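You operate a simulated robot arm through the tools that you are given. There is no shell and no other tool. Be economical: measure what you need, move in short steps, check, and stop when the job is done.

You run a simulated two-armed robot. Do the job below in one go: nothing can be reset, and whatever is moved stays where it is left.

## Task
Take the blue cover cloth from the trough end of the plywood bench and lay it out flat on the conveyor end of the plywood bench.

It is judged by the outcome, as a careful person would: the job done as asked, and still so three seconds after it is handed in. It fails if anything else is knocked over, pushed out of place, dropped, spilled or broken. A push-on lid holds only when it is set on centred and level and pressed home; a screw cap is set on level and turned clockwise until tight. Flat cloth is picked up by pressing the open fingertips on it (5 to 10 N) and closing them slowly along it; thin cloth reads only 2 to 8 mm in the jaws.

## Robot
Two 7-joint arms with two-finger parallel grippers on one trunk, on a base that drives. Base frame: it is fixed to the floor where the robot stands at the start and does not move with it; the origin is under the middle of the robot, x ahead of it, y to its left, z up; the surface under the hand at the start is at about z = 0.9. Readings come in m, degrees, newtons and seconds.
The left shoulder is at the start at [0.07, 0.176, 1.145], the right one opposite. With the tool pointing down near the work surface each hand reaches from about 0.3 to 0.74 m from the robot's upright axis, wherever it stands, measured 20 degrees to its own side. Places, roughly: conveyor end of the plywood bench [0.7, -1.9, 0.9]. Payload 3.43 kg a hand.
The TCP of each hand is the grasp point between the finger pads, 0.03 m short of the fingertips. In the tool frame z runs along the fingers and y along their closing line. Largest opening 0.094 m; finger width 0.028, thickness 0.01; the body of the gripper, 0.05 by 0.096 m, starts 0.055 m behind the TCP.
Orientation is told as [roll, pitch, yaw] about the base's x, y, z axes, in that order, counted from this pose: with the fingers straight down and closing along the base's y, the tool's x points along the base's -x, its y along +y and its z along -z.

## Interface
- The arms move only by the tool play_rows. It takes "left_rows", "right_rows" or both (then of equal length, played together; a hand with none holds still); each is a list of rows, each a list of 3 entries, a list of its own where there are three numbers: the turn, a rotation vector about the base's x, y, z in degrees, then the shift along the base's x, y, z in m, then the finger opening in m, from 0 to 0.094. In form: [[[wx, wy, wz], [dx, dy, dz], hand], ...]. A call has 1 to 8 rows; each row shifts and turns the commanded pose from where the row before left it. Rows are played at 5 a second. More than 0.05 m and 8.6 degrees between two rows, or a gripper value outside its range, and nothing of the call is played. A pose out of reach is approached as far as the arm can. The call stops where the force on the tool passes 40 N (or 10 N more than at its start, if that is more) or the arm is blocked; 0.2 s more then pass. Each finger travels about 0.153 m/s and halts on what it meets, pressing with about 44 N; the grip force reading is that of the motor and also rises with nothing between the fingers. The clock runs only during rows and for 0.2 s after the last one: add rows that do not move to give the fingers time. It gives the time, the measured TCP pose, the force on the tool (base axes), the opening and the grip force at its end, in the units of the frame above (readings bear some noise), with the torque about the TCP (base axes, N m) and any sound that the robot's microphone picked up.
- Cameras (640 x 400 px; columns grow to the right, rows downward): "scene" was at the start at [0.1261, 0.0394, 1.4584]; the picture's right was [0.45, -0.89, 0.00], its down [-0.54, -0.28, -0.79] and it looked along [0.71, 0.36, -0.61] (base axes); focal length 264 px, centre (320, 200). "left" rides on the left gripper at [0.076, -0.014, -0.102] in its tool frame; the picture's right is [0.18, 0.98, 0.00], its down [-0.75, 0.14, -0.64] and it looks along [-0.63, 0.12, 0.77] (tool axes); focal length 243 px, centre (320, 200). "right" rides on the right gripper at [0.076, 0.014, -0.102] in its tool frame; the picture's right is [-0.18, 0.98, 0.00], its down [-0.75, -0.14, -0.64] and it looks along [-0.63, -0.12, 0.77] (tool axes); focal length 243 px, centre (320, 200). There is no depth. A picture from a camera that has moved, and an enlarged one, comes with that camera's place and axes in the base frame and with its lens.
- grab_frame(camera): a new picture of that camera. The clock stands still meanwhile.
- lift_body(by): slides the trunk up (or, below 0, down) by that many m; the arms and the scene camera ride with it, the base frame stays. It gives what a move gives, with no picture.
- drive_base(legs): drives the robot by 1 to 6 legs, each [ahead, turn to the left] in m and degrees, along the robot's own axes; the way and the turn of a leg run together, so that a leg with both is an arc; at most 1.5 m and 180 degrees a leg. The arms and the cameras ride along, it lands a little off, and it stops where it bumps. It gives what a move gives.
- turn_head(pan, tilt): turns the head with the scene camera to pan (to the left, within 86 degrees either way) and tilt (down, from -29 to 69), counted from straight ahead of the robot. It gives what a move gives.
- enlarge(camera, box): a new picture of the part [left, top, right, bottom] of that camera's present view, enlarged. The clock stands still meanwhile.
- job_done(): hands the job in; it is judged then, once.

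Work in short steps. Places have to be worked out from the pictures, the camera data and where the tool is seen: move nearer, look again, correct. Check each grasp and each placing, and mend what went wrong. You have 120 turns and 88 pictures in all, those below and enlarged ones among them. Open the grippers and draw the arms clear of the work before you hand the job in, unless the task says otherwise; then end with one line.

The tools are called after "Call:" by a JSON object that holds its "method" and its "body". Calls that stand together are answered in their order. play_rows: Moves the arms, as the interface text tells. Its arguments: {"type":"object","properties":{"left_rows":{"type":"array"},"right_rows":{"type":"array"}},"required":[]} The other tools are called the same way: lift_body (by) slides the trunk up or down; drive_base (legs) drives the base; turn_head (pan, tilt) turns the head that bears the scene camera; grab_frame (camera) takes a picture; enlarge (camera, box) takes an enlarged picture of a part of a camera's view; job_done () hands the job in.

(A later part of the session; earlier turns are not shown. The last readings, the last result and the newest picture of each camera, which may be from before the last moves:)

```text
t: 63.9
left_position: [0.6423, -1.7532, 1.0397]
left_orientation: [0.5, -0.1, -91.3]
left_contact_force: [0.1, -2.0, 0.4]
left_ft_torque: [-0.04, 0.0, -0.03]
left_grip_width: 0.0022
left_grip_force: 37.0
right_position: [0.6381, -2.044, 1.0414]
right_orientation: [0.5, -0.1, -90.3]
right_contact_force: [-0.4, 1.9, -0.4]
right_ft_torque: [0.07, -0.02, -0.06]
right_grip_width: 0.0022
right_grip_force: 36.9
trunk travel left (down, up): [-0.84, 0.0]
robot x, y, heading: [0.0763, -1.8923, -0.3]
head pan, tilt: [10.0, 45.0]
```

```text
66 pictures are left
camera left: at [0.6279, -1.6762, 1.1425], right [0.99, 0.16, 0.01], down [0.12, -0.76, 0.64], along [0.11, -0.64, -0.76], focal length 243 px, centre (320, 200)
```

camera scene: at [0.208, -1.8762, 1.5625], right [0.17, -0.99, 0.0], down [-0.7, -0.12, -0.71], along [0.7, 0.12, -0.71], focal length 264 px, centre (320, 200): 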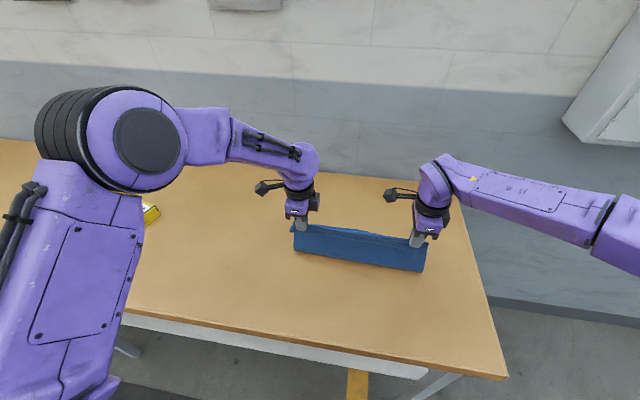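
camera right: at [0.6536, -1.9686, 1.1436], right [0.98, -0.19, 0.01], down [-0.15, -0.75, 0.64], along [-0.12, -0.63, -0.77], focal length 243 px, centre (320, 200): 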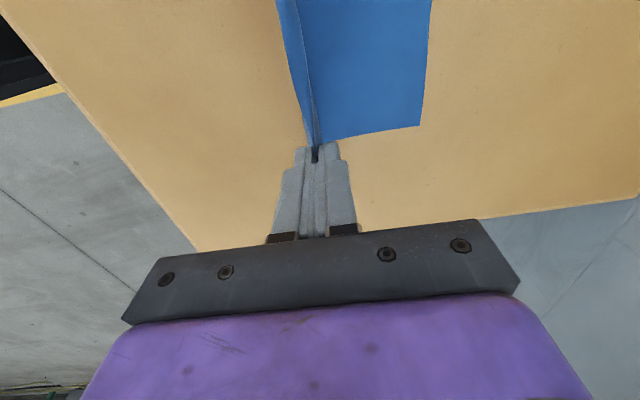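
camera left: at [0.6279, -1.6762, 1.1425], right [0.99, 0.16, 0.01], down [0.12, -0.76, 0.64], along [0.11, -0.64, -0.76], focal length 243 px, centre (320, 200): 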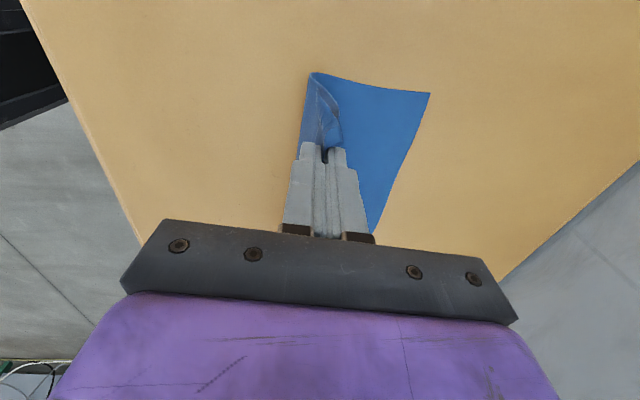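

It's laying out properly away from the robot. Continue to just above the surface.

Call:
{"method": "play_rows", "body": {"left_rows": [[[0, 0, 0], [-0.016, 0, -0.015], 0], [[0, 0, 0], [-0.016, 0, -0.015], 0], [[0, 0, 0], [-0.016, 0, -0.015], 0], [[0, 0, 0], [-0.016, 0, -0.015], 0], [[0, 0, 0], [-0.015, 0, -0.015], 0], [[0, 0, 0], [-0.013, 0, -0.014], 0], [[0, 0, 0], [-0.01, 0, -0.01], 0]], "right_rows": [[[0, 0, 0], [-0.016, 0, -0.015], 0], [[0, 0, 0], [-0.016, 0, -0.015], 0], [[0, 0, 0], [-0.016, 0, -0.015], 0], [[0, 0, 0], [-0.016, 0, -0.015], 0], [[0, 0, 0], [-0.015, 0, -0.015], 0], [[0, 0, 0], [-0.013, 0, -0.014], 0], [[0, 0, 0], [-0.01, 0, -0.01], 0]]}}

Call:
{"method": "grab_frame", "body": {"camera": "scene"}}

Call:
{"method": "grab_frame", "body": {"camera": "right"}}

Call:
{"method": "grab_frame", "body": {"camera": "left"}}

```text
t: 65.5
left_position: [0.5407, -1.7534, 0.9418]
left_orientation: [0.5, 0.0, -91.3]
left_contact_force: [0.3, -1.8, 0.4]
left_ft_torque: [-0.03, 0.0, -0.02]
left_grip_width: 0.0022
left_grip_force: 36.8
right_position: [0.5372, -2.0437, 0.9421]
right_orientation: [0.5, 0.0, -90.3]
right_contact_force: [-1.5, 1.8, 0.5]
right_ft_torque: [0.02, -0.02, -0.03]
right_grip_width: 0.0025
right_grip_force: 37.2
trunk travel left (down, up): [-0.84, 0.0]
robot x, y, heading: [0.0782, -1.8926, -0.1]
head pan, tilt: [10.0, 45.0]
```

```text
65 pictures are left
camera scene: at [0.2081, -1.876, 1.5625], right [0.17, -0.99, 0.0], down [-0.7, -0.12, -0.71], along [0.7, 0.12, -0.71], focal length 264 px, centre (320, 200)
```

scene: 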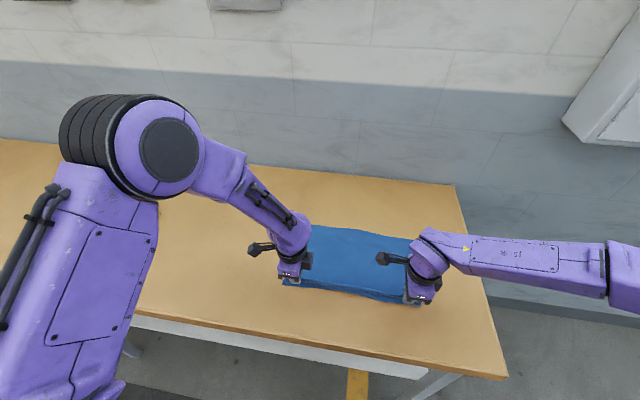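

```text
64 pictures are left
camera right: at [0.5512, -1.9686, 1.045], right [0.98, -0.19, 0.01], down [-0.15, -0.75, 0.64], along [-0.12, -0.63, -0.77], focal length 243 px, centre (320, 200)
```

right: 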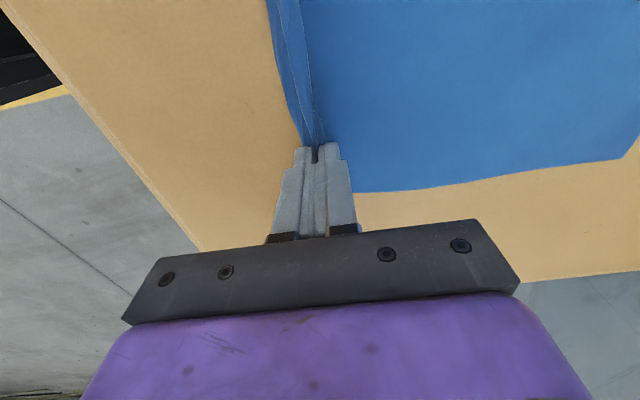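

```text
63 pictures are left
camera left: at [0.5265, -1.6768, 1.0445], right [0.99, 0.16, 0.01], down [0.12, -0.76, 0.64], along [0.11, -0.64, -0.76], focal length 243 px, centre (320, 200)
```

left: 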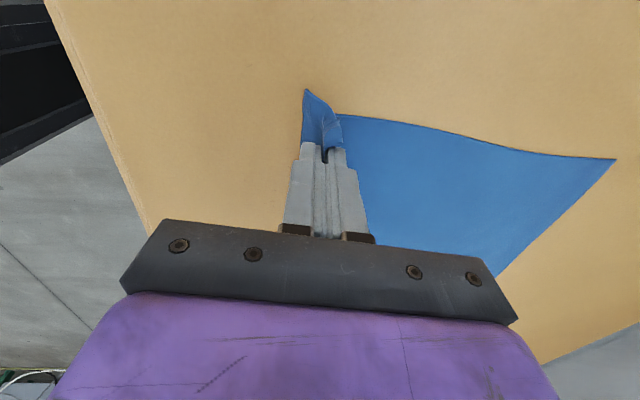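

Cloth lies out well. Lower the last centimetre with slight tension to contact.

Call:
{"method": "play_rows", "body": {"left_rows": [[[0, 0, 0], [-0.004, 0, -0.005], 0], [[0, 0, 0], [-0.003, 0, -0.003], 0], [[0, 0, 0], [-0.001, 0, -0.0015], 0], [[0, 0, 0], [0, 0, 0], 0]], "right_rows": [[[0, 0, 0], [-0.004, 0, -0.005], 0], [[0, 0, 0], [-0.003, 0, -0.003], 0], [[0, 0, 0], [-0.001, 0, -0.0015], 0], [[0, 0, 0], [0, 0, 0], 0]]}}

```text
t: 66.5
left_position: [0.5326, -1.7534, 0.9338]
left_orientation: [0.5, -0.2, -91.2]
left_contact_force: [-0.1, -2.2, 0.0]
left_ft_torque: [-0.04, -0.02, -0.04]
left_grip_width: 0.0022
left_grip_force: 36.5
right_position: [0.5303, -2.0461, 0.9324]
right_orientation: [0.5, 0.1, -90.3]
right_contact_force: [1.1, 0.9, 6.7]
right_ft_torque: [0.01, -0.05, -0.01]
right_grip_width: 0.0019
right_grip_force: 37.3
trunk travel left (down, up): [-0.84, 0.0]
robot x, y, heading: [0.0836, -1.8894, 0.1]
head pan, tilt: [10.0, 45.0]
```

Right touches at 7 N; left is a bit above. Lower left about 1.5 mm.

Call:
{"method": "play_rows", "body": {"left_rows": [[[0, 0, 0], [0, 0, -0.001], 0], [[0, 0, 0], [0, 0, -0.0007], 0], [[0, 0, 0], [0, 0, 0], 0]]}}

```text
t: 67.3
left_position: [0.5331, -1.7546, 0.9322]
left_orientation: [0.7, -0.1, -91.3]
left_contact_force: [2.1, -1.1, 16.2]
left_ft_torque: [0.15, -0.16, -0.06]
left_grip_width: 0.0023
left_grip_force: 36.9
right_position: [0.5284, -2.0452, 0.9331]
right_orientation: [0.6, 0.0, -90.4]
right_contact_force: [1.5, 3.1, 3.7]
right_ft_torque: [0.07, 0.0, -0.02]
right_grip_width: 0.0021
right_grip_force: 36.8
trunk travel left (down, up): [-0.84, 0.0]
robot x, y, heading: [0.0757, -1.8908, -0.2]
head pan, tilt: [10.0, 45.0]
```

Both in light contact. Open slowly while drifting toward the robot at half the opening rate, so the near finger spreads the flap flat.

Call:
{"method": "play_rows", "body": {"left_rows": [[[0, 0, 0], [0, 0, 0.0005], 0.004], [[0, 0, 0], [-0.003, 0, 0], 0.01], [[0, 0, 0], [-0.003, 0, 0], 0.016], [[0, 0, 0], [-0.003, 0, 0], 0.022], [[0, 0, 0], [-0.003, 0, 0], 0.028], [[0, 0, 0], [-0.003, 0, 0], 0.034], [[0, 0, 0], [-0.003, 0, 0], 0.04], [[0, 0, 0], [-0.003, 0, 0], 0.046]], "right_rows": [[[0, 0, 0], [0, 0, -0.0003], 0.004], [[0, 0, 0], [-0.003, 0, 0], 0.01], [[0, 0, 0], [-0.003, 0, 0], 0.016], [[0, 0, 0], [-0.003, 0, 0], 0.022], [[0, 0, 0], [-0.003, 0, 0], 0.028], [[0, 0, 0], [-0.003, 0, 0], 0.034], [[0, 0, 0], [-0.003, 0, 0], 0.04], [[0, 0, 0], [-0.003, 0, 0], 0.046]]}}

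Call:
{"method": "grab_frame", "body": {"camera": "scene"}}

Call:
{"method": "grab_frame", "body": {"camera": "right"}}

Call:
{"method": "grab_frame", "body": {"camera": "left"}}

```text
t: 69.1
left_position: [0.5118, -1.7543, 0.9323]
left_orientation: [0.6, -0.1, -91.3]
left_contact_force: [2.6, -0.5, 9.4]
left_ft_torque: [0.08, -0.28, -0.01]
left_grip_width: 0.0468
left_grip_force: 1.2
right_position: [0.5091, -2.0438, 0.9327]
right_orientation: [0.6, 0.1, -90.3]
right_contact_force: [0.7, 0.8, 4.9]
right_ft_torque: [-0.05, -0.14, 0.03]
right_grip_width: 0.0463
right_grip_force: 0.6
trunk travel left (down, up): [-0.84, 0.0]
robot x, y, heading: [0.0799, -1.8898, -0.3]
head pan, tilt: [10.0, 45.0]
```

```text
62 pictures are left
camera scene: at [0.2075, -1.876, 1.5625], right [0.17, -0.99, 0.0], down [-0.7, -0.12, -0.71], along [0.7, 0.12, -0.71], focal length 264 px, centre (320, 200)
```

scene: 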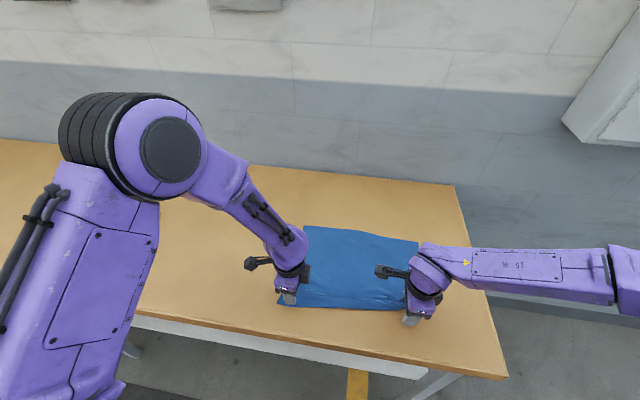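

```text
61 pictures are left
camera right: at [0.5228, -1.9684, 1.0357], right [0.98, -0.19, 0.01], down [-0.15, -0.75, 0.64], along [-0.11, -0.63, -0.77], focal length 243 px, centre (320, 200)
```

right: 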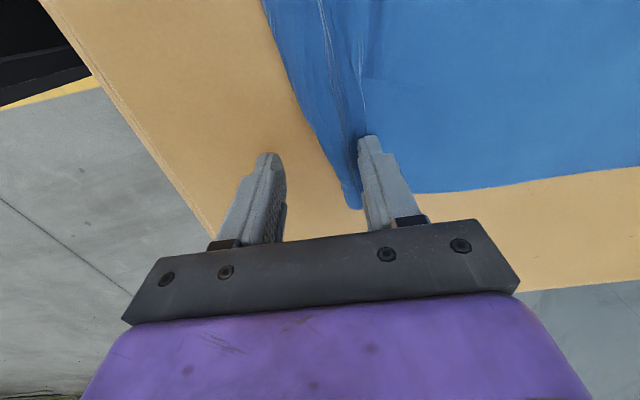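

```text
60 pictures are left
camera left: at [0.4963, -1.6778, 1.0346], right [0.99, 0.16, 0.01], down [0.12, -0.76, 0.65], along [0.11, -0.64, -0.76], focal length 243 px, centre (320, 200)
```

left: 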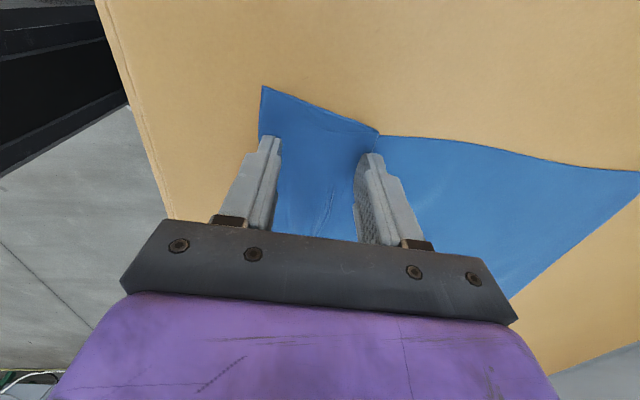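

The left corner spread flat; on the right the near finger slipped off and the corner is still crumpled. Lift both hands and take a clear look.

Call:
{"method": "play_rows", "body": {"left_rows": [[[0, 0, 0], [0, 0, 0.01], 0.046], [[0, 0, 0], [0, 0, 0.03], 0.046], [[0, 0, 0], [0, 0.02, 0.04], 0.046], [[0, 0, 0], [0, 0.04, 0.03], 0.046], [[0, 0, 0], [0, 0.04, 0.03], 0.046], [[0, 0, 0], [0, 0.04, 0.03], 0.046]], "right_rows": [[[0, 0, 0], [0, 0, 0.01], 0.046], [[0, 0, 0], [0, 0, 0.03], 0.046], [[0, 0, 0], [0, -0.01, 0.04], 0.046], [[0, 0, 0], [0, -0.03, 0.03], 0.046], [[0, 0, 0], [0, -0.03, 0.01], 0.046], [[0, 0, 0], [0, -0.03, 0], 0.046]]}}

Call:
{"method": "enlarge", "body": {"camera": "scene", "box": [220, 190, 500, 365]}}

```text
t: 70.5
left_position: [0.5089, -1.6146, 1.0999]
left_orientation: [0.4, -0.1, -91.4]
left_contact_force: [-0.4, -0.4, -0.1]
left_ft_torque: [0.01, -0.01, 0.01]
left_grip_width: 0.0461
left_grip_force: 0.0
right_position: [0.5079, -2.1442, 1.0544]
right_orientation: [0.5, 0.0, -90.3]
right_contact_force: [-0.6, -0.6, 0.1]
right_ft_torque: [-0.03, 0.01, 0.0]
right_grip_width: 0.0459
right_grip_force: 0.2
trunk travel left (down, up): [-0.84, 0.0]
robot x, y, heading: [0.0756, -1.8904, -0.1]
head pan, tilt: [10.0, 45.0]
```

```text
2.29 times, centred on (360, 278) of scene
camera zoom: at [0.2061, -1.8754, 1.5626], right [0.17, -0.99, 0.0], down [-0.7, -0.12, -0.71], along [0.7, 0.12, -0.71], focal length 602 px, centre (229, 23)
```

zoom: 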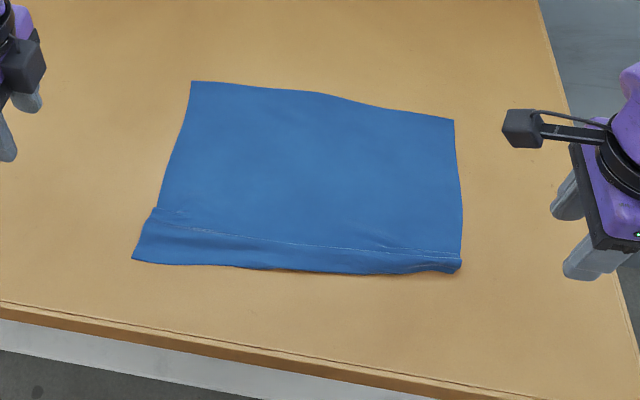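

Mostly flat: the near-right corner is tucked/folded. Zoom on it.

Call:
{"method": "enlarge", "body": {"camera": "scene", "box": [360, 270, 440, 320]}}

Call:
{"method": "enlarge", "body": {"camera": "scene", "box": [270, 260, 370, 322]}}

Call:
{"method": "grab_frame", "body": {"camera": "right"}}

```text
8.00 times, centred on (400, 295) of scene
camera zoom: at [0.2061, -1.8754, 1.5626], right [0.17, -0.99, 0.0], down [-0.7, -0.12, -0.71], along [0.7, 0.12, -0.71], focal length 2109 px, centre (-320, -560)
```

zoom: 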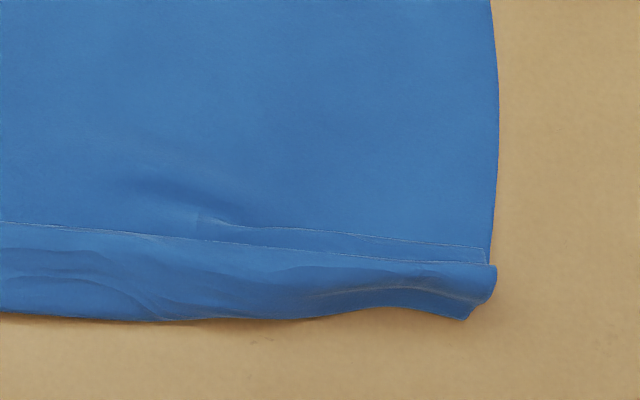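

```text
6.40 times, centred on (320, 291) of scene
camera zoom: at [0.2061, -1.8754, 1.5626], right [0.17, -0.99, 0.0], down [-0.7, -0.12, -0.71], along [0.7, 0.12, -0.71], focal length 1687 px, centre (320, -382)
```

zoom: 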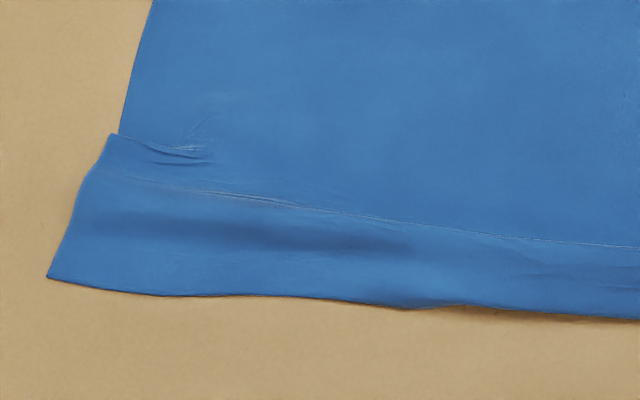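

```text
56 pictures are left
camera right: at [0.5216, -2.0681, 1.157], right [0.98, -0.19, 0.01], down [-0.15, -0.75, 0.64], along [-0.11, -0.63, -0.77], focal length 243 px, centre (320, 200)
```

right: 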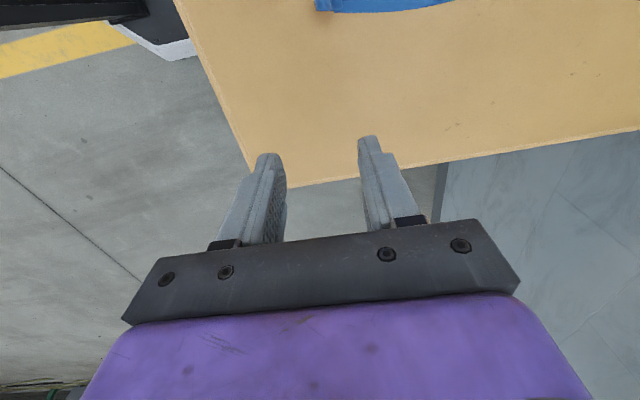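

The near strip is a small Z-fold (about 1 cm at left, ~5 cm missing at right, top layer leading to the near edge). I'll press the closed right fingertips on the strip near the right corner and drag it toward the robot to unfold it.

Call:
{"method": "play_rows", "body": {"right_rows": [[[0, 0, 0], [0.01, 0.03, 0], 0.01], [[0, 0, 0], [0.01, 0.03, -0.02], 0], [[0, 0, 0], [0.003, 0.027, -0.03], 0], [[0, 0, 0], [0, 0, -0.03], 0], [[0, 0, 0], [0, 0, -0.03], 0], [[0, 0, 0], [0, 0, -0.005], 0], [[0, 0, 0], [0, 0, 0], 0]]}}

Call:
{"method": "grab_frame", "body": {"camera": "right"}}

```text
t: 72.1
left_position: [0.5112, -1.6153, 1.0987]
left_orientation: [0.5, -0.2, -91.4]
left_contact_force: [1.0, -0.3, -0.1]
left_ft_torque: [0.01, 0.04, 0.04]
left_grip_width: 0.0459
left_grip_force: 0.1
right_position: [0.5336, -2.0571, 0.9386]
right_orientation: [0.5, 0.0, -90.2]
right_contact_force: [-0.1, 0.7, 0.2]
right_ft_torque: [0.01, 0.01, 0.0]
right_grip_width: 0.0
right_grip_force: 33.0
trunk travel left (down, up): [-0.84, 0.0]
robot x, y, heading: [0.0782, -1.8895, -0.1]
head pan, tilt: [10.0, 45.0]
```

```text
55 pictures are left
camera right: at [0.5469, -1.9816, 1.0414], right [0.98, -0.19, 0.01], down [-0.15, -0.75, 0.64], along [-0.11, -0.63, -0.77], focal length 243 px, centre (320, 200)
```

right: 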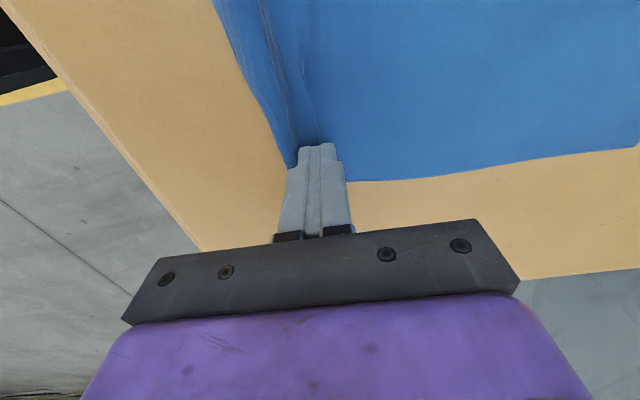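

Fingers sit roughly on the strip; shift 5 mm nearer and press down gently.

Call:
{"method": "play_rows", "body": {"right_rows": [[[0, 0, 0], [-0.004, 0, -0.003], 0], [[0, 0, 0], [0, 0, -0.002], 0], [[0, 0, 0], [0, 0, -0.001], 0], [[0, 0, 0], [0, 0, 0], 0]]}}

```text
t: 73.1
left_position: [0.5112, -1.6152, 1.0987]
left_orientation: [0.5, 0.0, -91.3]
left_contact_force: [-0.5, -0.7, 0.2]
left_ft_torque: [0.02, 0.0, 0.0]
left_grip_width: 0.046
left_grip_force: 0.0
right_position: [0.5277, -2.0564, 0.9333]
right_orientation: [0.6, 0.1, -90.3]
right_contact_force: [2.6, -1.0, 8.3]
right_ft_torque: [-0.07, -0.09, 0.02]
right_grip_width: 0.0
right_grip_force: 33.3
trunk travel left (down, up): [-0.84, 0.0]
robot x, y, heading: [0.0767, -1.89, 0.2]
head pan, tilt: [10.0, 45.0]
```

Pressing at 8 N. Drag 4 cm toward the robot.

Call:
{"method": "play_rows", "body": {"right_rows": [[[0, 0, 0], [-0.006, 0, 0], 0], [[0, 0, 0], [-0.006, 0, 0], 0], [[0, 0, 0], [-0.006, 0, 0], 0], [[0, 0, 0], [-0.006, 0, 0], 0], [[0, 0, 0], [-0.006, 0, 0], 0], [[0, 0, 0], [-0.006, 0, 0], 0], [[0, 0, 0], [0, 0, 0], 0]]}}

Call:
{"method": "grab_frame", "body": {"camera": "right"}}

Call:
{"method": "enlarge", "body": {"camera": "scene", "box": [260, 210, 480, 348]}}

```text
t: 74.7
left_position: [0.509, -1.6133, 1.099]
left_orientation: [0.6, -0.1, -91.4]
left_contact_force: [-0.4, 0.9, -0.3]
left_ft_torque: [0.0, -0.01, 0.02]
left_grip_width: 0.046
left_grip_force: 0.1
right_position: [0.4916, -2.0543, 0.9315]
right_orientation: [0.8, 0.0, -90.3]
right_contact_force: [4.9, -0.7, 21.7]
right_ft_torque: [-0.15, -0.2, 0.03]
right_grip_width: 0.0001
right_grip_force: 32.8
trunk travel left (down, up): [-0.84, 0.0]
robot x, y, heading: [0.0804, -1.8892, -0.1]
head pan, tilt: [10.0, 45.0]
```

```text
54 pictures are left
camera right: at [0.506, -1.9802, 1.0356], right [0.98, -0.19, 0.01], down [-0.15, -0.75, 0.64], along [-0.11, -0.63, -0.77], focal length 243 px, centre (320, 200)
```

right: 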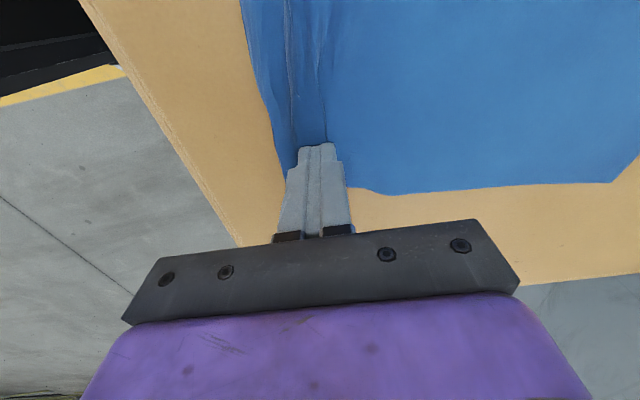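

```text
2.90 times, centred on (370, 279) of scene
camera zoom: at [0.207, -1.8747, 1.5627], right [0.17, -0.99, 0.0], down [-0.7, -0.12, -0.71], along [0.7, 0.12, -0.71], focal length 764 px, centre (175, -29)
```

zoom: 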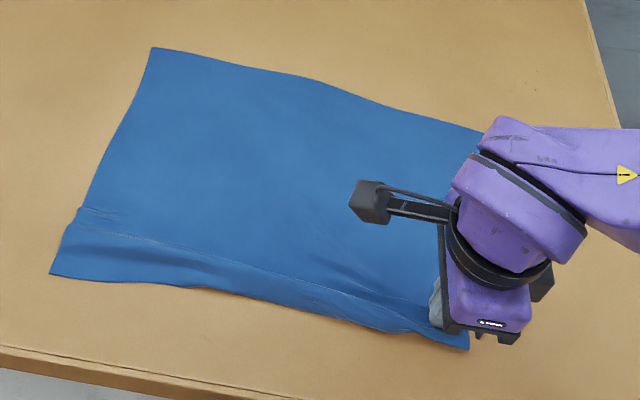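

The whole right side slid, as nothing anchored the main cloth. I'll lift and look, then spread with both fingers: far finger anchoring the main cloth, near finger pulling the strip.

Call:
{"method": "play_rows", "body": {"right_rows": [[[0, 0, 0], [0, 0, 0.02], 0], [[0, 0, 0], [0, -0.02, 0.03], 0], [[0, 0, 0], [0, -0.04, 0.02], 0.02], [[0, 0, 0], [0, -0.04, 0], 0.03]]}}

Call:
{"method": "enlarge", "body": {"camera": "scene", "box": [350, 240, 462, 310]}}

Call:
{"method": "grab_frame", "body": {"camera": "scene"}}

```text
t: 75.7
left_position: [0.5093, -1.6151, 1.098]
left_orientation: [0.5, -0.1, -91.2]
left_contact_force: [-0.2, -0.5, 0.2]
left_ft_torque: [0.01, 0.03, 0.03]
left_grip_width: 0.0458
left_grip_force: 0.0
right_position: [0.4929, -2.1574, 1.002]
right_orientation: [0.4, 0.1, -90.2]
right_contact_force: [-0.7, -0.4, 0.1]
right_ft_torque: [0.02, -0.02, 0.03]
right_grip_width: 0.03
right_grip_force: 0.0
trunk travel left (down, up): [-0.84, 0.0]
robot x, y, heading: [0.0805, -1.8904, -0.3]
head pan, tilt: [10.0, 45.0]
```

```text
5.71 times, centred on (406, 275) of scene
camera zoom: at [0.2079, -1.8781, 1.5625], right [0.17, -0.99, 0.0], down [-0.7, -0.12, -0.71], along [0.7, 0.12, -0.71], focal length 1506 px, centre (-171, -229)
```

zoom: 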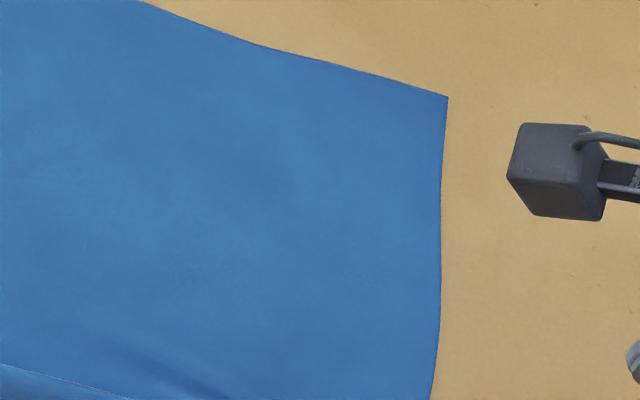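

```text
51 pictures are left
camera scene: at [0.2079, -1.8781, 1.5625], right [0.17, -0.99, 0.0], down [-0.7, -0.12, -0.71], along [0.7, 0.12, -0.71], focal length 264 px, centre (320, 200)
```

scene: 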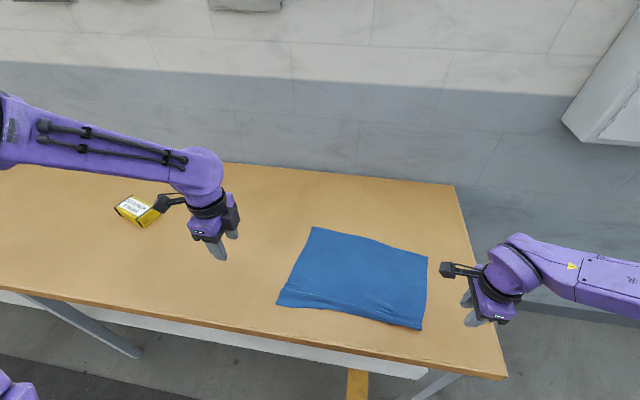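

Zoom the near-right corner precisely.

Call:
{"method": "enlarge", "body": {"camera": "scene", "box": [370, 295, 434, 335]}}

```text
10.00 times, centred on (402, 315) of scene
camera zoom: at [0.2079, -1.8781, 1.5625], right [0.17, -0.99, 0.0], down [-0.7, -0.12, -0.71], along [0.7, 0.12, -0.71], focal length 2636 px, centre (-500, -950)
```

zoom: 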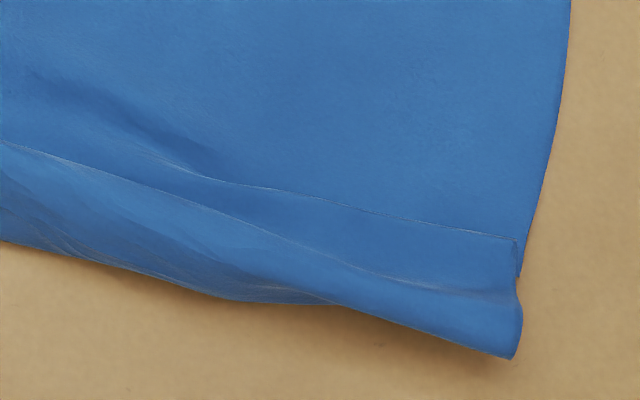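

Strip at right spans x≈0.469–0.497. Place near finger on it (x≈0.477), far finger on main cloth (x≈0.517): hand centre 0.497 with 0.03 opening; press.

Call:
{"method": "play_rows", "body": {"right_rows": [[[0, 0, 0], [0.002, 0.035, 0], 0.03], [[0, 0, 0], [0.002, 0.035, 0], 0.03], [[0, 0, 0], [0, 0.031, -0.02], 0.03], [[0, 0, 0], [0, 0, -0.03], 0.03], [[0, 0, 0], [0, 0, -0.014], 0.03], [[0, 0, 0], [0, 0, -0.004], 0.03], [[0, 0, 0], [0, 0, -0.0015], 0.03], [[0, 0, 0], [0, 0, 0], 0.03]]}}

Call:
{"method": "grab_frame", "body": {"camera": "right"}}

```text
t: 77.5
left_position: [0.5107, -1.6137, 1.0999]
left_orientation: [0.5, -0.2, -91.3]
left_contact_force: [-0.2, 0.1, 0.0]
left_ft_torque: [-0.01, -0.02, -0.01]
left_grip_width: 0.0459
left_grip_force: 0.1
right_position: [0.4965, -2.0556, 0.9331]
right_orientation: [0.6, 0.0, -90.2]
right_contact_force: [-0.3, -1.4, 9.0]
right_ft_torque: [-0.11, 0.21, 0.02]
right_grip_width: 0.03
right_grip_force: 0.1
trunk travel left (down, up): [-0.84, 0.0]
robot x, y, heading: [0.0814, -1.8896, -0.5]
head pan, tilt: [10.0, 45.0]
```

```text
49 pictures are left
camera right: at [0.5103, -1.9793, 1.0354], right [0.98, -0.19, 0.01], down [-0.15, -0.75, 0.64], along [-0.11, -0.63, -0.77], focal length 243 px, centre (320, 200)
```

right: 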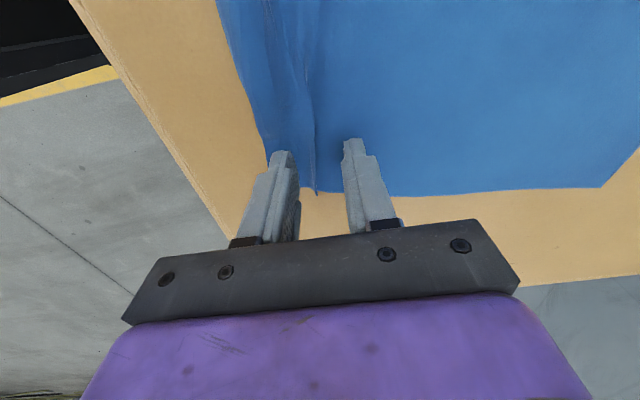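

Fingers straddle the ridge as wanted. Spread: open 4 cm while moving back at half that rate.

Call:
{"method": "play_rows", "body": {"right_rows": [[[0, 0, 0], [0, 0, -0.0006], 0.03], [[0, 0, 0], [-0.003, 0, 0], 0.036], [[0, 0, 0], [-0.003, 0, 0], 0.042], [[0, 0, 0], [-0.003, 0, 0], 0.048], [[0, 0, 0], [-0.003, 0, 0], 0.054], [[0, 0, 0], [-0.003, 0, 0], 0.06], [[0, 0, 0], [-0.003, 0, 0], 0.066], [[0, 0, 0], [-0.003, 0, 0], 0.072]]}}

Call:
{"method": "grab_frame", "body": {"camera": "right"}}

```text
t: 79.3
left_position: [0.5086, -1.6137, 1.0986]
left_orientation: [0.7, -0.3, -91.2]
left_contact_force: [-0.4, 0.2, 0.3]
left_ft_torque: [-0.04, -0.06, 0.02]
left_grip_width: 0.046
left_grip_force: 0.0
right_position: [0.4736, -2.0541, 0.9327]
right_orientation: [0.6, 0.0, -90.4]
right_contact_force: [6.2, 0.1, 25.4]
right_ft_torque: [-0.14, 0.81, 0.0]
right_grip_width: 0.0684
right_grip_force: 0.1
trunk travel left (down, up): [-0.84, 0.0]
robot x, y, heading: [0.0789, -1.8939, 0.2]
head pan, tilt: [10.0, 45.0]
```

```text
48 pictures are left
camera right: at [0.4884, -1.9789, 1.0354], right [0.98, -0.19, 0.01], down [-0.15, -0.75, 0.64], along [-0.11, -0.63, -0.77], focal length 243 px, centre (320, 200)
```

right: 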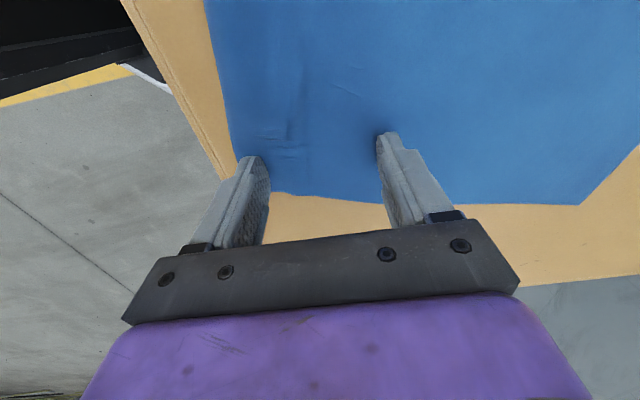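

The ridge flattened nicely. Lift the hand clear and inspect.

Call:
{"method": "play_rows", "body": {"right_rows": [[[0, 0, 0], [0, 0, 0.01], 0.07], [[0, 0, 0], [0, 0, 0.03], 0.07], [[0, 0, 0], [0, -0.03, 0.04], 0.07], [[0, 0, 0], [0, -0.04, 0.01], 0.05], [[0, 0, 0], [0, -0.04, 0], 0.04]]}}

Call:
{"method": "enlarge", "body": {"camera": "scene", "box": [260, 215, 452, 335]}}

```text
t: 80.5
left_position: [0.5102, -1.6156, 1.1004]
left_orientation: [0.6, -0.1, -91.4]
left_contact_force: [0.2, 0.3, 0.2]
left_ft_torque: [-0.01, 0.01, -0.01]
left_grip_width: 0.0459
left_grip_force: 0.2
right_position: [0.4749, -2.167, 1.0222]
right_orientation: [0.5, 0.2, -90.3]
right_contact_force: [0.3, 0.1, -0.3]
right_ft_torque: [0.04, 0.0, 0.01]
right_grip_width: 0.0396
right_grip_force: 0.0
trunk travel left (down, up): [-0.84, 0.0]
robot x, y, heading: [0.0808, -1.893, -0.1]
head pan, tilt: [10.0, 45.0]
```

```text
3.33 times, centred on (356, 275) of scene
camera zoom: at [0.2075, -1.8772, 1.5625], right [0.17, -0.99, 0.0], down [-0.7, -0.12, -0.71], along [0.7, 0.12, -0.71], focal length 879 px, centre (200, -50)
```

zoom: 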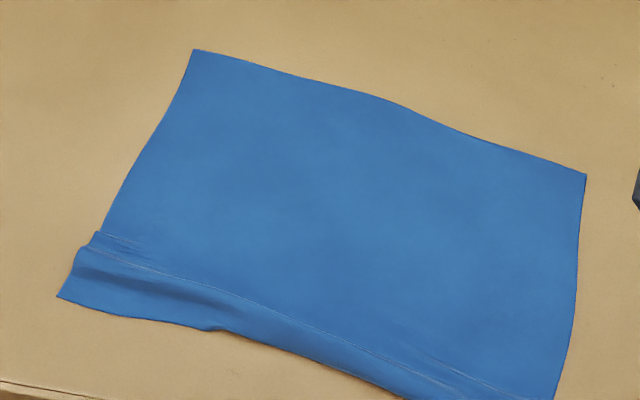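

The right is flat now; a small ridge remains along the left and middle of the near strip. I'll repeat the spread: left hand at y≈-1.745 (ridge x≈0.52), right hand at y≈-1.97 (ridge x≈0.465).

Call:
{"method": "play_rows", "body": {"left_rows": [[[0, 0, 0], [0.001, -0.04, 0], 0.04], [[0, 0, 0], [0.002, -0.04, 0], 0.04], [[0, 0, 0], [0.002, -0.04, -0.02], 0.04], [[0, 0, 0], [0, -0.01, -0.03], 0.04], [[0, 0, 0], [0, 0, -0.04], 0.04], [[0, 0, 0], [0, 0, -0.04], 0.04], [[0, 0, 0], [0, 0, -0.03], 0.04]], "right_rows": [[[0, 0, 0], [0.001, 0.04, 0], 0.034], [[0, 0, 0], [0.001, 0.04, 0], 0.034], [[0, 0, 0], [0, 0.04, 0], 0.034], [[0, 0, 0], [0, 0.04, 0], 0.034], [[0, 0, 0], [0, 0.037, -0.02], 0.034], [[0, 0, 0], [0, 0, -0.03], 0.034], [[0, 0, 0], [0, 0, -0.03], 0.034]]}}

Call:
{"method": "grab_frame", "body": {"camera": "right"}}

Call:
{"method": "grab_frame", "body": {"camera": "left"}}

```text
t: 82.1
left_position: [0.5189, -1.7449, 0.9409]
left_orientation: [0.5, -0.1, -91.4]
left_contact_force: [-0.4, -0.2, 0.2]
left_ft_torque: [0.02, 0.02, 0.02]
left_grip_width: 0.04
left_grip_force: 0.0
right_position: [0.4775, -1.9702, 0.9402]
right_orientation: [0.4, 0.1, -90.5]
right_contact_force: [-0.1, -0.2, 0.5]
right_ft_torque: [-0.03, 0.04, -0.01]
right_grip_width: 0.0341
right_grip_force: 0.1
trunk travel left (down, up): [-0.84, 0.0]
robot x, y, heading: [0.0803, -1.8908, 0.0]
head pan, tilt: [10.0, 45.0]
```

```text
46 pictures are left
camera right: at [0.4914, -1.8942, 1.0445], right [0.98, -0.19, 0.01], down [-0.15, -0.75, 0.64], along [-0.12, -0.63, -0.77], focal length 243 px, centre (320, 200)
```

right: 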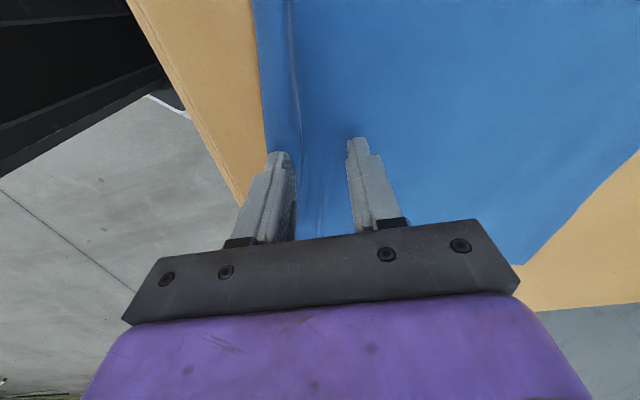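

```text
45 pictures are left
camera left: at [0.5054, -1.6679, 1.0437], right [0.99, 0.16, 0.01], down [0.12, -0.76, 0.64], along [0.11, -0.64, -0.76], focal length 243 px, centre (320, 200)
```

left: 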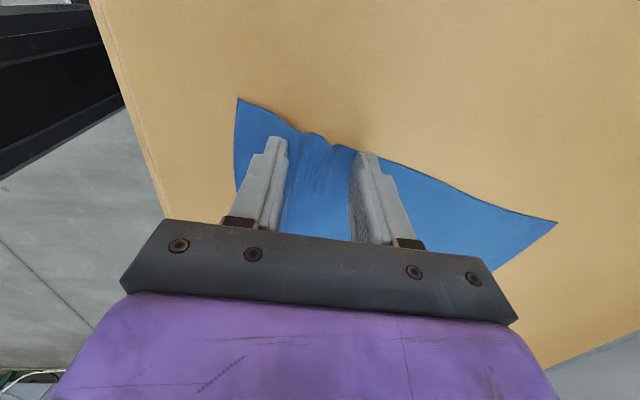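

Both hands straddle the ridge. Press down gently.

Call:
{"method": "play_rows", "body": {"left_rows": [[[0, 0, 0], [0, 0, -0.005], 0.04], [[0, 0, 0], [0, 0, -0.0025], 0.04], [[0, 0, 0], [0, 0, -0.001], 0.04], [[0, 0, 0], [0, 0, 0], 0.04]], "right_rows": [[[0, 0, 0], [0, 0, -0.005], 0.034], [[0, 0, 0], [0, 0, -0.0025], 0.034], [[0, 0, 0], [0, 0, -0.0008], 0.034], [[0, 0, 0], [0, 0, 0], 0.034]]}}

```text
t: 83.1
left_position: [0.517, -1.7443, 0.9326]
left_orientation: [0.5, 0.0, -91.3]
left_contact_force: [-0.7, 0.2, -0.4]
left_ft_torque: [0.01, -0.02, -0.02]
left_grip_width: 0.0397
left_grip_force: 0.1
right_position: [0.4776, -1.9699, 0.9334]
right_orientation: [0.5, 0.0, -90.3]
right_contact_force: [-0.6, 0.2, 0.1]
right_ft_torque: [0.03, 0.03, -0.01]
right_grip_width: 0.034
right_grip_force: 0.1
trunk travel left (down, up): [-0.84, 0.0]
robot x, y, heading: [0.0737, -1.8917, -0.0]
head pan, tilt: [10.0, 45.0]
```

Not touching yet; a bit lower.

Call:
{"method": "play_rows", "body": {"left_rows": [[[0, 0, 0], [0, 0, -0.001], 0.04], [[0, 0, 0], [0, 0, -0.0006], 0.04], [[0, 0, 0], [0, 0, 0], 0.04]], "right_rows": [[[0, 0, 0], [0, 0, -0.001], 0.034], [[0, 0, 0], [0, 0, -0.0006], 0.034], [[0, 0, 0], [0, 0, 0], 0.034]]}}

```text
t: 83.9
left_position: [0.5166, -1.7443, 0.9316]
left_orientation: [0.7, -0.1, -91.3]
left_contact_force: [0.9, 0.3, 0.9]
left_ft_torque: [0.03, 0.0, -0.01]
left_grip_width: 0.0399
left_grip_force: 0.1
right_position: [0.476, -1.9685, 0.9326]
right_orientation: [0.7, 0.1, -90.3]
right_contact_force: [0.7, -1.4, 11.8]
right_ft_torque: [-0.06, 0.26, 0.05]
right_grip_width: 0.0335
right_grip_force: 0.0
trunk travel left (down, up): [-0.84, 0.0]
robot x, y, heading: [0.0827, -1.8926, -0.1]
head pan, tilt: [10.0, 45.0]
```

Right is pressing at 12 N; lower the left 1 mm more, then spread both.

Call:
{"method": "play_rows", "body": {"left_rows": [[[0, 0, 0], [0, 0, -0.0008], 0.04], [[0, 0, 0], [0, 0, -0.0004], 0.04], [[0, 0, 0], [-0.0025, 0, 0], 0.045], [[0, 0, 0], [-0.0025, 0, 0], 0.05], [[0, 0, 0], [-0.0025, 0, 0], 0.055], [[0, 0, 0], [-0.0025, 0, 0], 0.06], [[0, 0, 0], [-0.0025, 0, 0], 0.065], [[0, 0, 0], [0, 0, 0], 0.065]], "right_rows": [[[0, 0, 0], [0, 0, 0], 0.034], [[0, 0, 0], [0, 0, 0], 0.034], [[0, 0, 0], [-0.0025, 0, 0], 0.039], [[0, 0, 0], [-0.0025, 0, 0], 0.044], [[0, 0, 0], [-0.0025, 0, 0], 0.049], [[0, 0, 0], [-0.0025, 0, 0], 0.054], [[0, 0, 0], [-0.0025, 0, 0], 0.059], [[0, 0, 0], [-0.002, 0, 0], 0.063]]}}

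Call:
{"method": "grab_frame", "body": {"camera": "right"}}

Call:
{"method": "grab_frame", "body": {"camera": "left"}}

```text
t: 85.4
left_position: [0.5078, -1.7446, 0.932]
left_orientation: [1.0, -0.1, -91.3]
left_contact_force: [1.9, 0.3, 19.1]
left_ft_torque: [0.18, 0.72, 0.02]
left_grip_width: 0.0641
left_grip_force: 0.0
right_position: [0.464, -1.97, 0.9336]
right_orientation: [0.7, 0.0, -90.3]
right_contact_force: [0.2, -1.7, 9.7]
right_ft_torque: [-0.11, 0.36, 0.11]
right_grip_width: 0.0586
right_grip_force: 0.0
trunk travel left (down, up): [-0.84, 0.0]
robot x, y, heading: [0.0797, -1.8903, -0.3]
head pan, tilt: [10.0, 45.0]
stopped in row 7 (left hand): the force on the tool passed its limit at 41 N (the readings are from after the stop); the commanded pose is now the measured one
```

```text
44 pictures are left
camera right: at [0.479, -1.894, 1.0356], right [0.98, -0.19, 0.01], down [-0.15, -0.75, 0.64], along [-0.11, -0.63, -0.77], focal length 243 px, centre (320, 200)
```

right: 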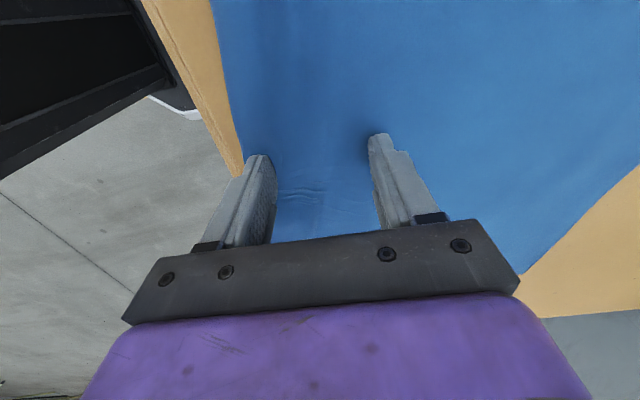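

```text
43 pictures are left
camera left: at [0.492, -1.6683, 1.0342], right [0.99, 0.16, 0.02], down [0.11, -0.75, 0.65], along [0.12, -0.64, -0.76], focal length 243 px, centre (320, 200)
```

left: 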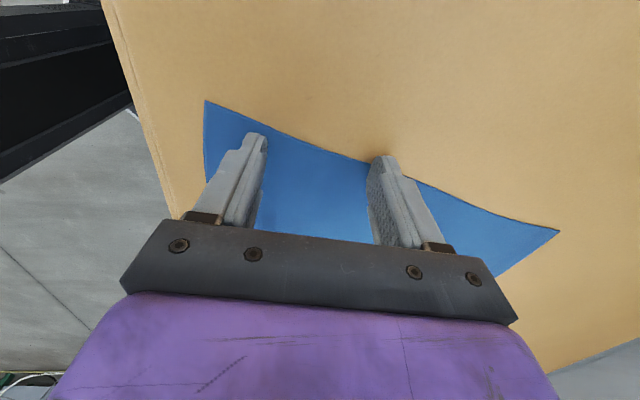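

Both spots are flat now. Lift away and inspect the whole cloth.

Call:
{"method": "play_rows", "body": {"left_rows": [[[0, 0, 0], [0, 0, 0.01], 0.064], [[0, 0, 0], [0, 0, 0.03], 0.064], [[0, 0, 0], [0, 0.02, 0.04], 0.064], [[0, 0, 0], [0, 0.04, 0.03], 0.05], [[0, 0, 0], [0, 0.04, 0.03], 0.04], [[0, 0, 0], [0, 0.04, 0], 0.04], [[0, 0, 0], [0, 0, 0], 0.04]], "right_rows": [[[0, 0, 0], [0, 0, 0.01], 0.058], [[0, 0, 0], [0, 0, 0.03], 0.058], [[0, 0, 0], [0, -0.03, 0.04], 0.058], [[0, 0, 0], [0, -0.045, 0.01], 0.05], [[0, 0, 0], [0, -0.045, 0], 0.04], [[0, 0, 0], [0, -0.045, 0], 0.04], [[0, 0, 0], [0, -0.045, 0], 0.04]]}}

Call:
{"method": "enlarge", "body": {"camera": "scene", "box": [260, 215, 460, 340]}}

```text
t: 87.0
left_position: [0.505, -1.6071, 1.0713]
left_orientation: [0.7, 0.1, -91.2]
left_contact_force: [-0.5, 0.0, -0.7]
left_ft_torque: [0.04, 0.01, -0.01]
left_grip_width: 0.0401
left_grip_force: 0.1
right_position: [0.4647, -2.1825, 1.0208]
right_orientation: [0.6, 0.2, -90.2]
right_contact_force: [0.2, -0.8, 0.0]
right_ft_torque: [0.04, -0.01, 0.02]
right_grip_width: 0.0402
right_grip_force: 0.0
trunk travel left (down, up): [-0.84, 0.0]
robot x, y, heading: [0.0799, -1.8903, 0.1]
head pan, tilt: [10.0, 45.0]
```

```text
3.20 times, centred on (360, 278) of scene
camera zoom: at [0.2076, -1.8792, 1.5626], right [0.17, -0.99, 0.0], down [-0.7, -0.12, -0.71], along [0.7, 0.12, -0.71], focal length 844 px, centre (192, -48)
```

zoom: 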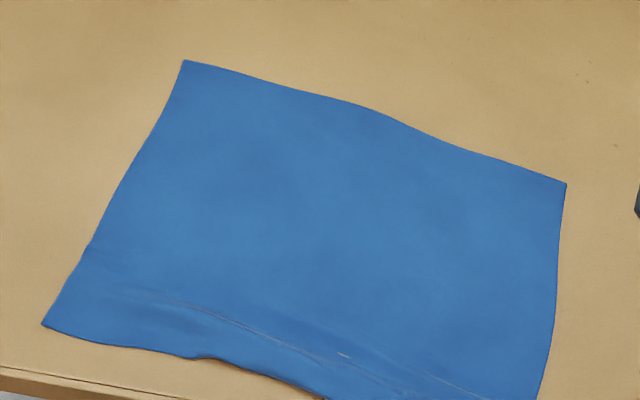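

Much flatter. Zoom on the near middle.

Call:
{"method": "enlarge", "body": {"camera": "scene", "box": [290, 290, 430, 360]}}

```text
4.57 times, centred on (360, 325) of scene
camera zoom: at [0.2076, -1.8792, 1.5626], right [0.17, -0.99, 0.0], down [-0.7, -0.12, -0.71], along [0.7, 0.12, -0.71], focal length 1205 px, centre (137, -371)
```

zoom: 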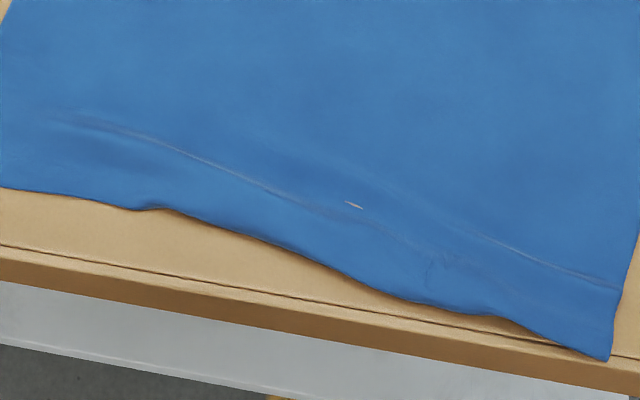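

Right near corner sits almost at the bench edge and the cloth is skewed ~12°. I'll pull it from the far edge (tension, which also flattens): right fingertips pressed near the far-right corner (0.634,-2.137), left near the far-left corner (0.709,-1.784).

Call:
{"method": "play_rows", "body": {"left_rows": [[[0, 0, 0], [0.03, -0.03, 0], 0], [[0, 0, 0], [0.03, -0.03, 0], 0], [[0, 0, 0], [0.03, -0.03, 0], 0], [[0, 0, 0], [0.03, -0.03, 0], 0], [[0, 0, 0], [0.03, -0.03, -0.02], 0], [[0, 0, 0], [0.03, -0.03, -0.03], 0], [[0, 0, 0], [0.003, -0.018, -0.04], 0], [[0, 0, 0], [0, 0, -0.04], 0]], "right_rows": [[[0, 0, 0], [0.025, 0.01, 0], 0], [[0, 0, 0], [0.025, 0.01, 0], 0], [[0, 0, 0], [0.025, 0.01, 0], 0], [[0, 0, 0], [0.025, 0.01, 0], 0], [[0, 0, 0], [0.025, 0.01, 0], 0], [[0, 0, 0], [0.022, 0.01, -0.02], 0], [[0, 0, 0], [0, 0.01, -0.03], 0], [[0, 0, 0], [0, 0, -0.03], 0]]}}

Call:
{"method": "grab_frame", "body": {"camera": "scene"}}

```text
refused: row 6 steps farther than a row can; nothing moved
```

```text
40 pictures are left
camera scene: at [0.2076, -1.8792, 1.5626], right [0.17, -0.99, 0.0], down [-0.7, -0.12, -0.71], along [0.7, 0.12, -0.71], focal length 264 px, centre (320, 200)
```

scene: 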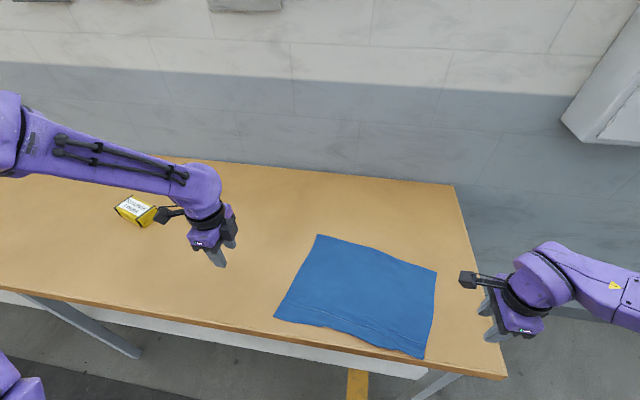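

Row 6 stepped too far; same path with smaller steps.

Call:
{"method": "play_rows", "body": {"left_rows": [[[0, 0, 0], [0.03, -0.03, 0], 0], [[0, 0, 0], [0.03, -0.03, 0], 0], [[0, 0, 0], [0.03, -0.03, 0], 0], [[0, 0, 0], [0.03, -0.03, 0], 0], [[0, 0, 0], [0.03, -0.03, -0.02], 0], [[0, 0, 0], [0.03, -0.03, -0.02], 0], [[0, 0, 0], [0.003, -0.018, -0.04], 0], [[0, 0, 0], [0, 0, -0.04], 0]], "right_rows": [[[0, 0, 0], [0.025, 0.01, 0], 0], [[0, 0, 0], [0.025, 0.01, 0], 0], [[0, 0, 0], [0.025, 0.01, 0], 0], [[0, 0, 0], [0.025, 0.01, 0], 0], [[0, 0, 0], [0.025, 0.01, 0], 0], [[0, 0, 0], [0.022, 0.01, -0.02], 0], [[0, 0, 0], [0, 0.01, -0.03], 0], [[0, 0, 0], [0, 0, -0.03], 0]]}}

Call:
{"method": "grab_frame", "body": {"camera": "scene"}}

Call:
{"method": "grab_frame", "body": {"camera": "right"}}

Call:
{"method": "grab_frame", "body": {"camera": "left"}}

```text
t: 88.8
left_position: [0.6913, -1.8026, 0.9498]
left_orientation: [0.7, -0.2, -91.2]
left_contact_force: [0.1, 0.5, 0.1]
left_ft_torque: [0.01, -0.03, 0.01]
left_grip_width: 0.0001
left_grip_force: 33.3
right_position: [0.6135, -2.1095, 0.9427]
right_orientation: [0.4, -0.1, -90.2]
right_contact_force: [0.0, 0.1, 0.9]
right_ft_torque: [0.02, 0.0, 0.01]
right_grip_width: 0.0
right_grip_force: 32.6
trunk travel left (down, up): [-0.84, 0.0]
robot x, y, heading: [0.0834, -1.8891, -0.4]
head pan, tilt: [10.0, 45.0]
```

```text
39 pictures are left
camera scene: at [0.2102, -1.876, 1.5624], right [0.17, -0.99, 0.0], down [-0.7, -0.12, -0.71], along [0.7, 0.12, -0.71], focal length 264 px, centre (320, 200)
```

scene: 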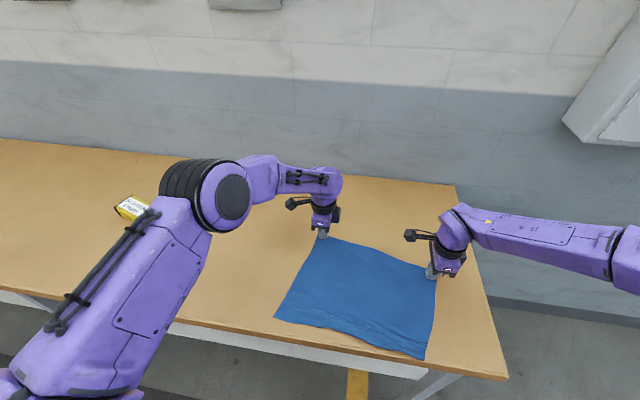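

```text
38 pictures are left
camera right: at [0.6282, -2.033, 1.0457], right [0.98, -0.19, 0.01], down [-0.15, -0.75, 0.64], along [-0.12, -0.63, -0.77], focal length 243 px, centre (320, 200)
```

right: 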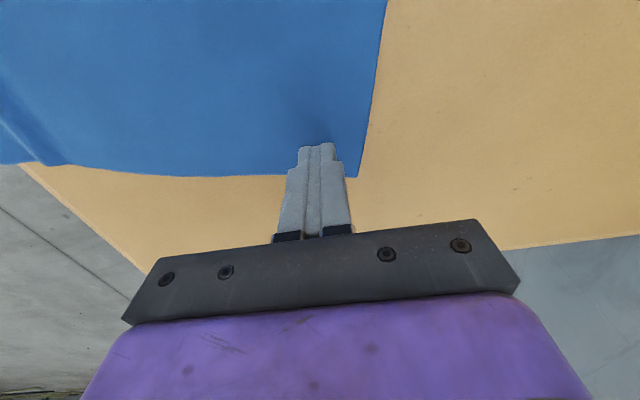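

```text
37 pictures are left
camera left: at [0.6769, -1.7257, 1.0513], right [0.99, 0.16, 0.01], down [0.12, -0.75, 0.65], along [0.11, -0.64, -0.76], focal length 243 px, centre (320, 200)
```

left: 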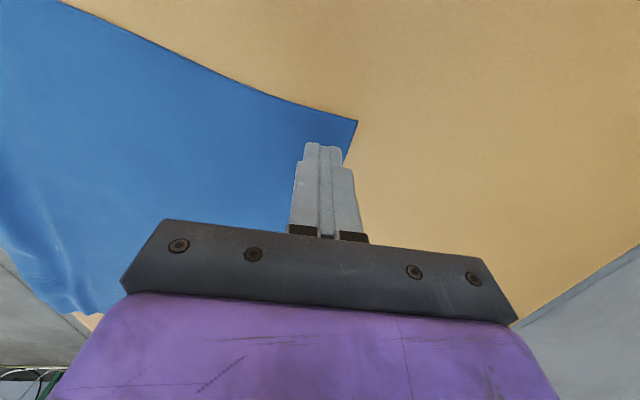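

Positions good; nudge slightly inward and press to contact.

Call:
{"method": "play_rows", "body": {"left_rows": [[[0, 0, 0], [-0.01, 0, -0.01], 0], [[0, 0, 0], [0, 0, -0.004], 0], [[0, 0, 0], [0, 0, -0.002], 0], [[0, 0, 0], [0, 0, -0.001], 0], [[0, 0, 0], [0, 0, 0], 0]], "right_rows": [[[0, 0, 0], [-0.006, 0.005, -0.004], 0], [[0, 0, 0], [0, 0, -0.003], 0], [[0, 0, 0], [0, 0, -0.002], 0], [[0, 0, 0], [0, 0, -0.001], 0], [[0, 0, 0], [0, 0, 0], 0]]}}

```text
t: 90.0
left_position: [0.6811, -1.8028, 0.9324]
left_orientation: [0.7, -0.3, -91.3]
left_contact_force: [0.3, -0.3, -0.3]
left_ft_torque: [-0.01, 0.01, -0.01]
left_grip_width: 0.0
left_grip_force: 32.8
right_position: [0.6075, -2.1044, 0.933]
right_orientation: [0.5, 0.0, -90.3]
right_contact_force: [-0.1, 0.2, 1.3]
right_ft_torque: [0.03, 0.01, -0.04]
right_grip_width: 0.0
right_grip_force: 33.1
trunk travel left (down, up): [-0.84, 0.0]
robot x, y, heading: [0.0781, -1.8904, -0.1]
head pan, tilt: [10.0, 45.0]
```

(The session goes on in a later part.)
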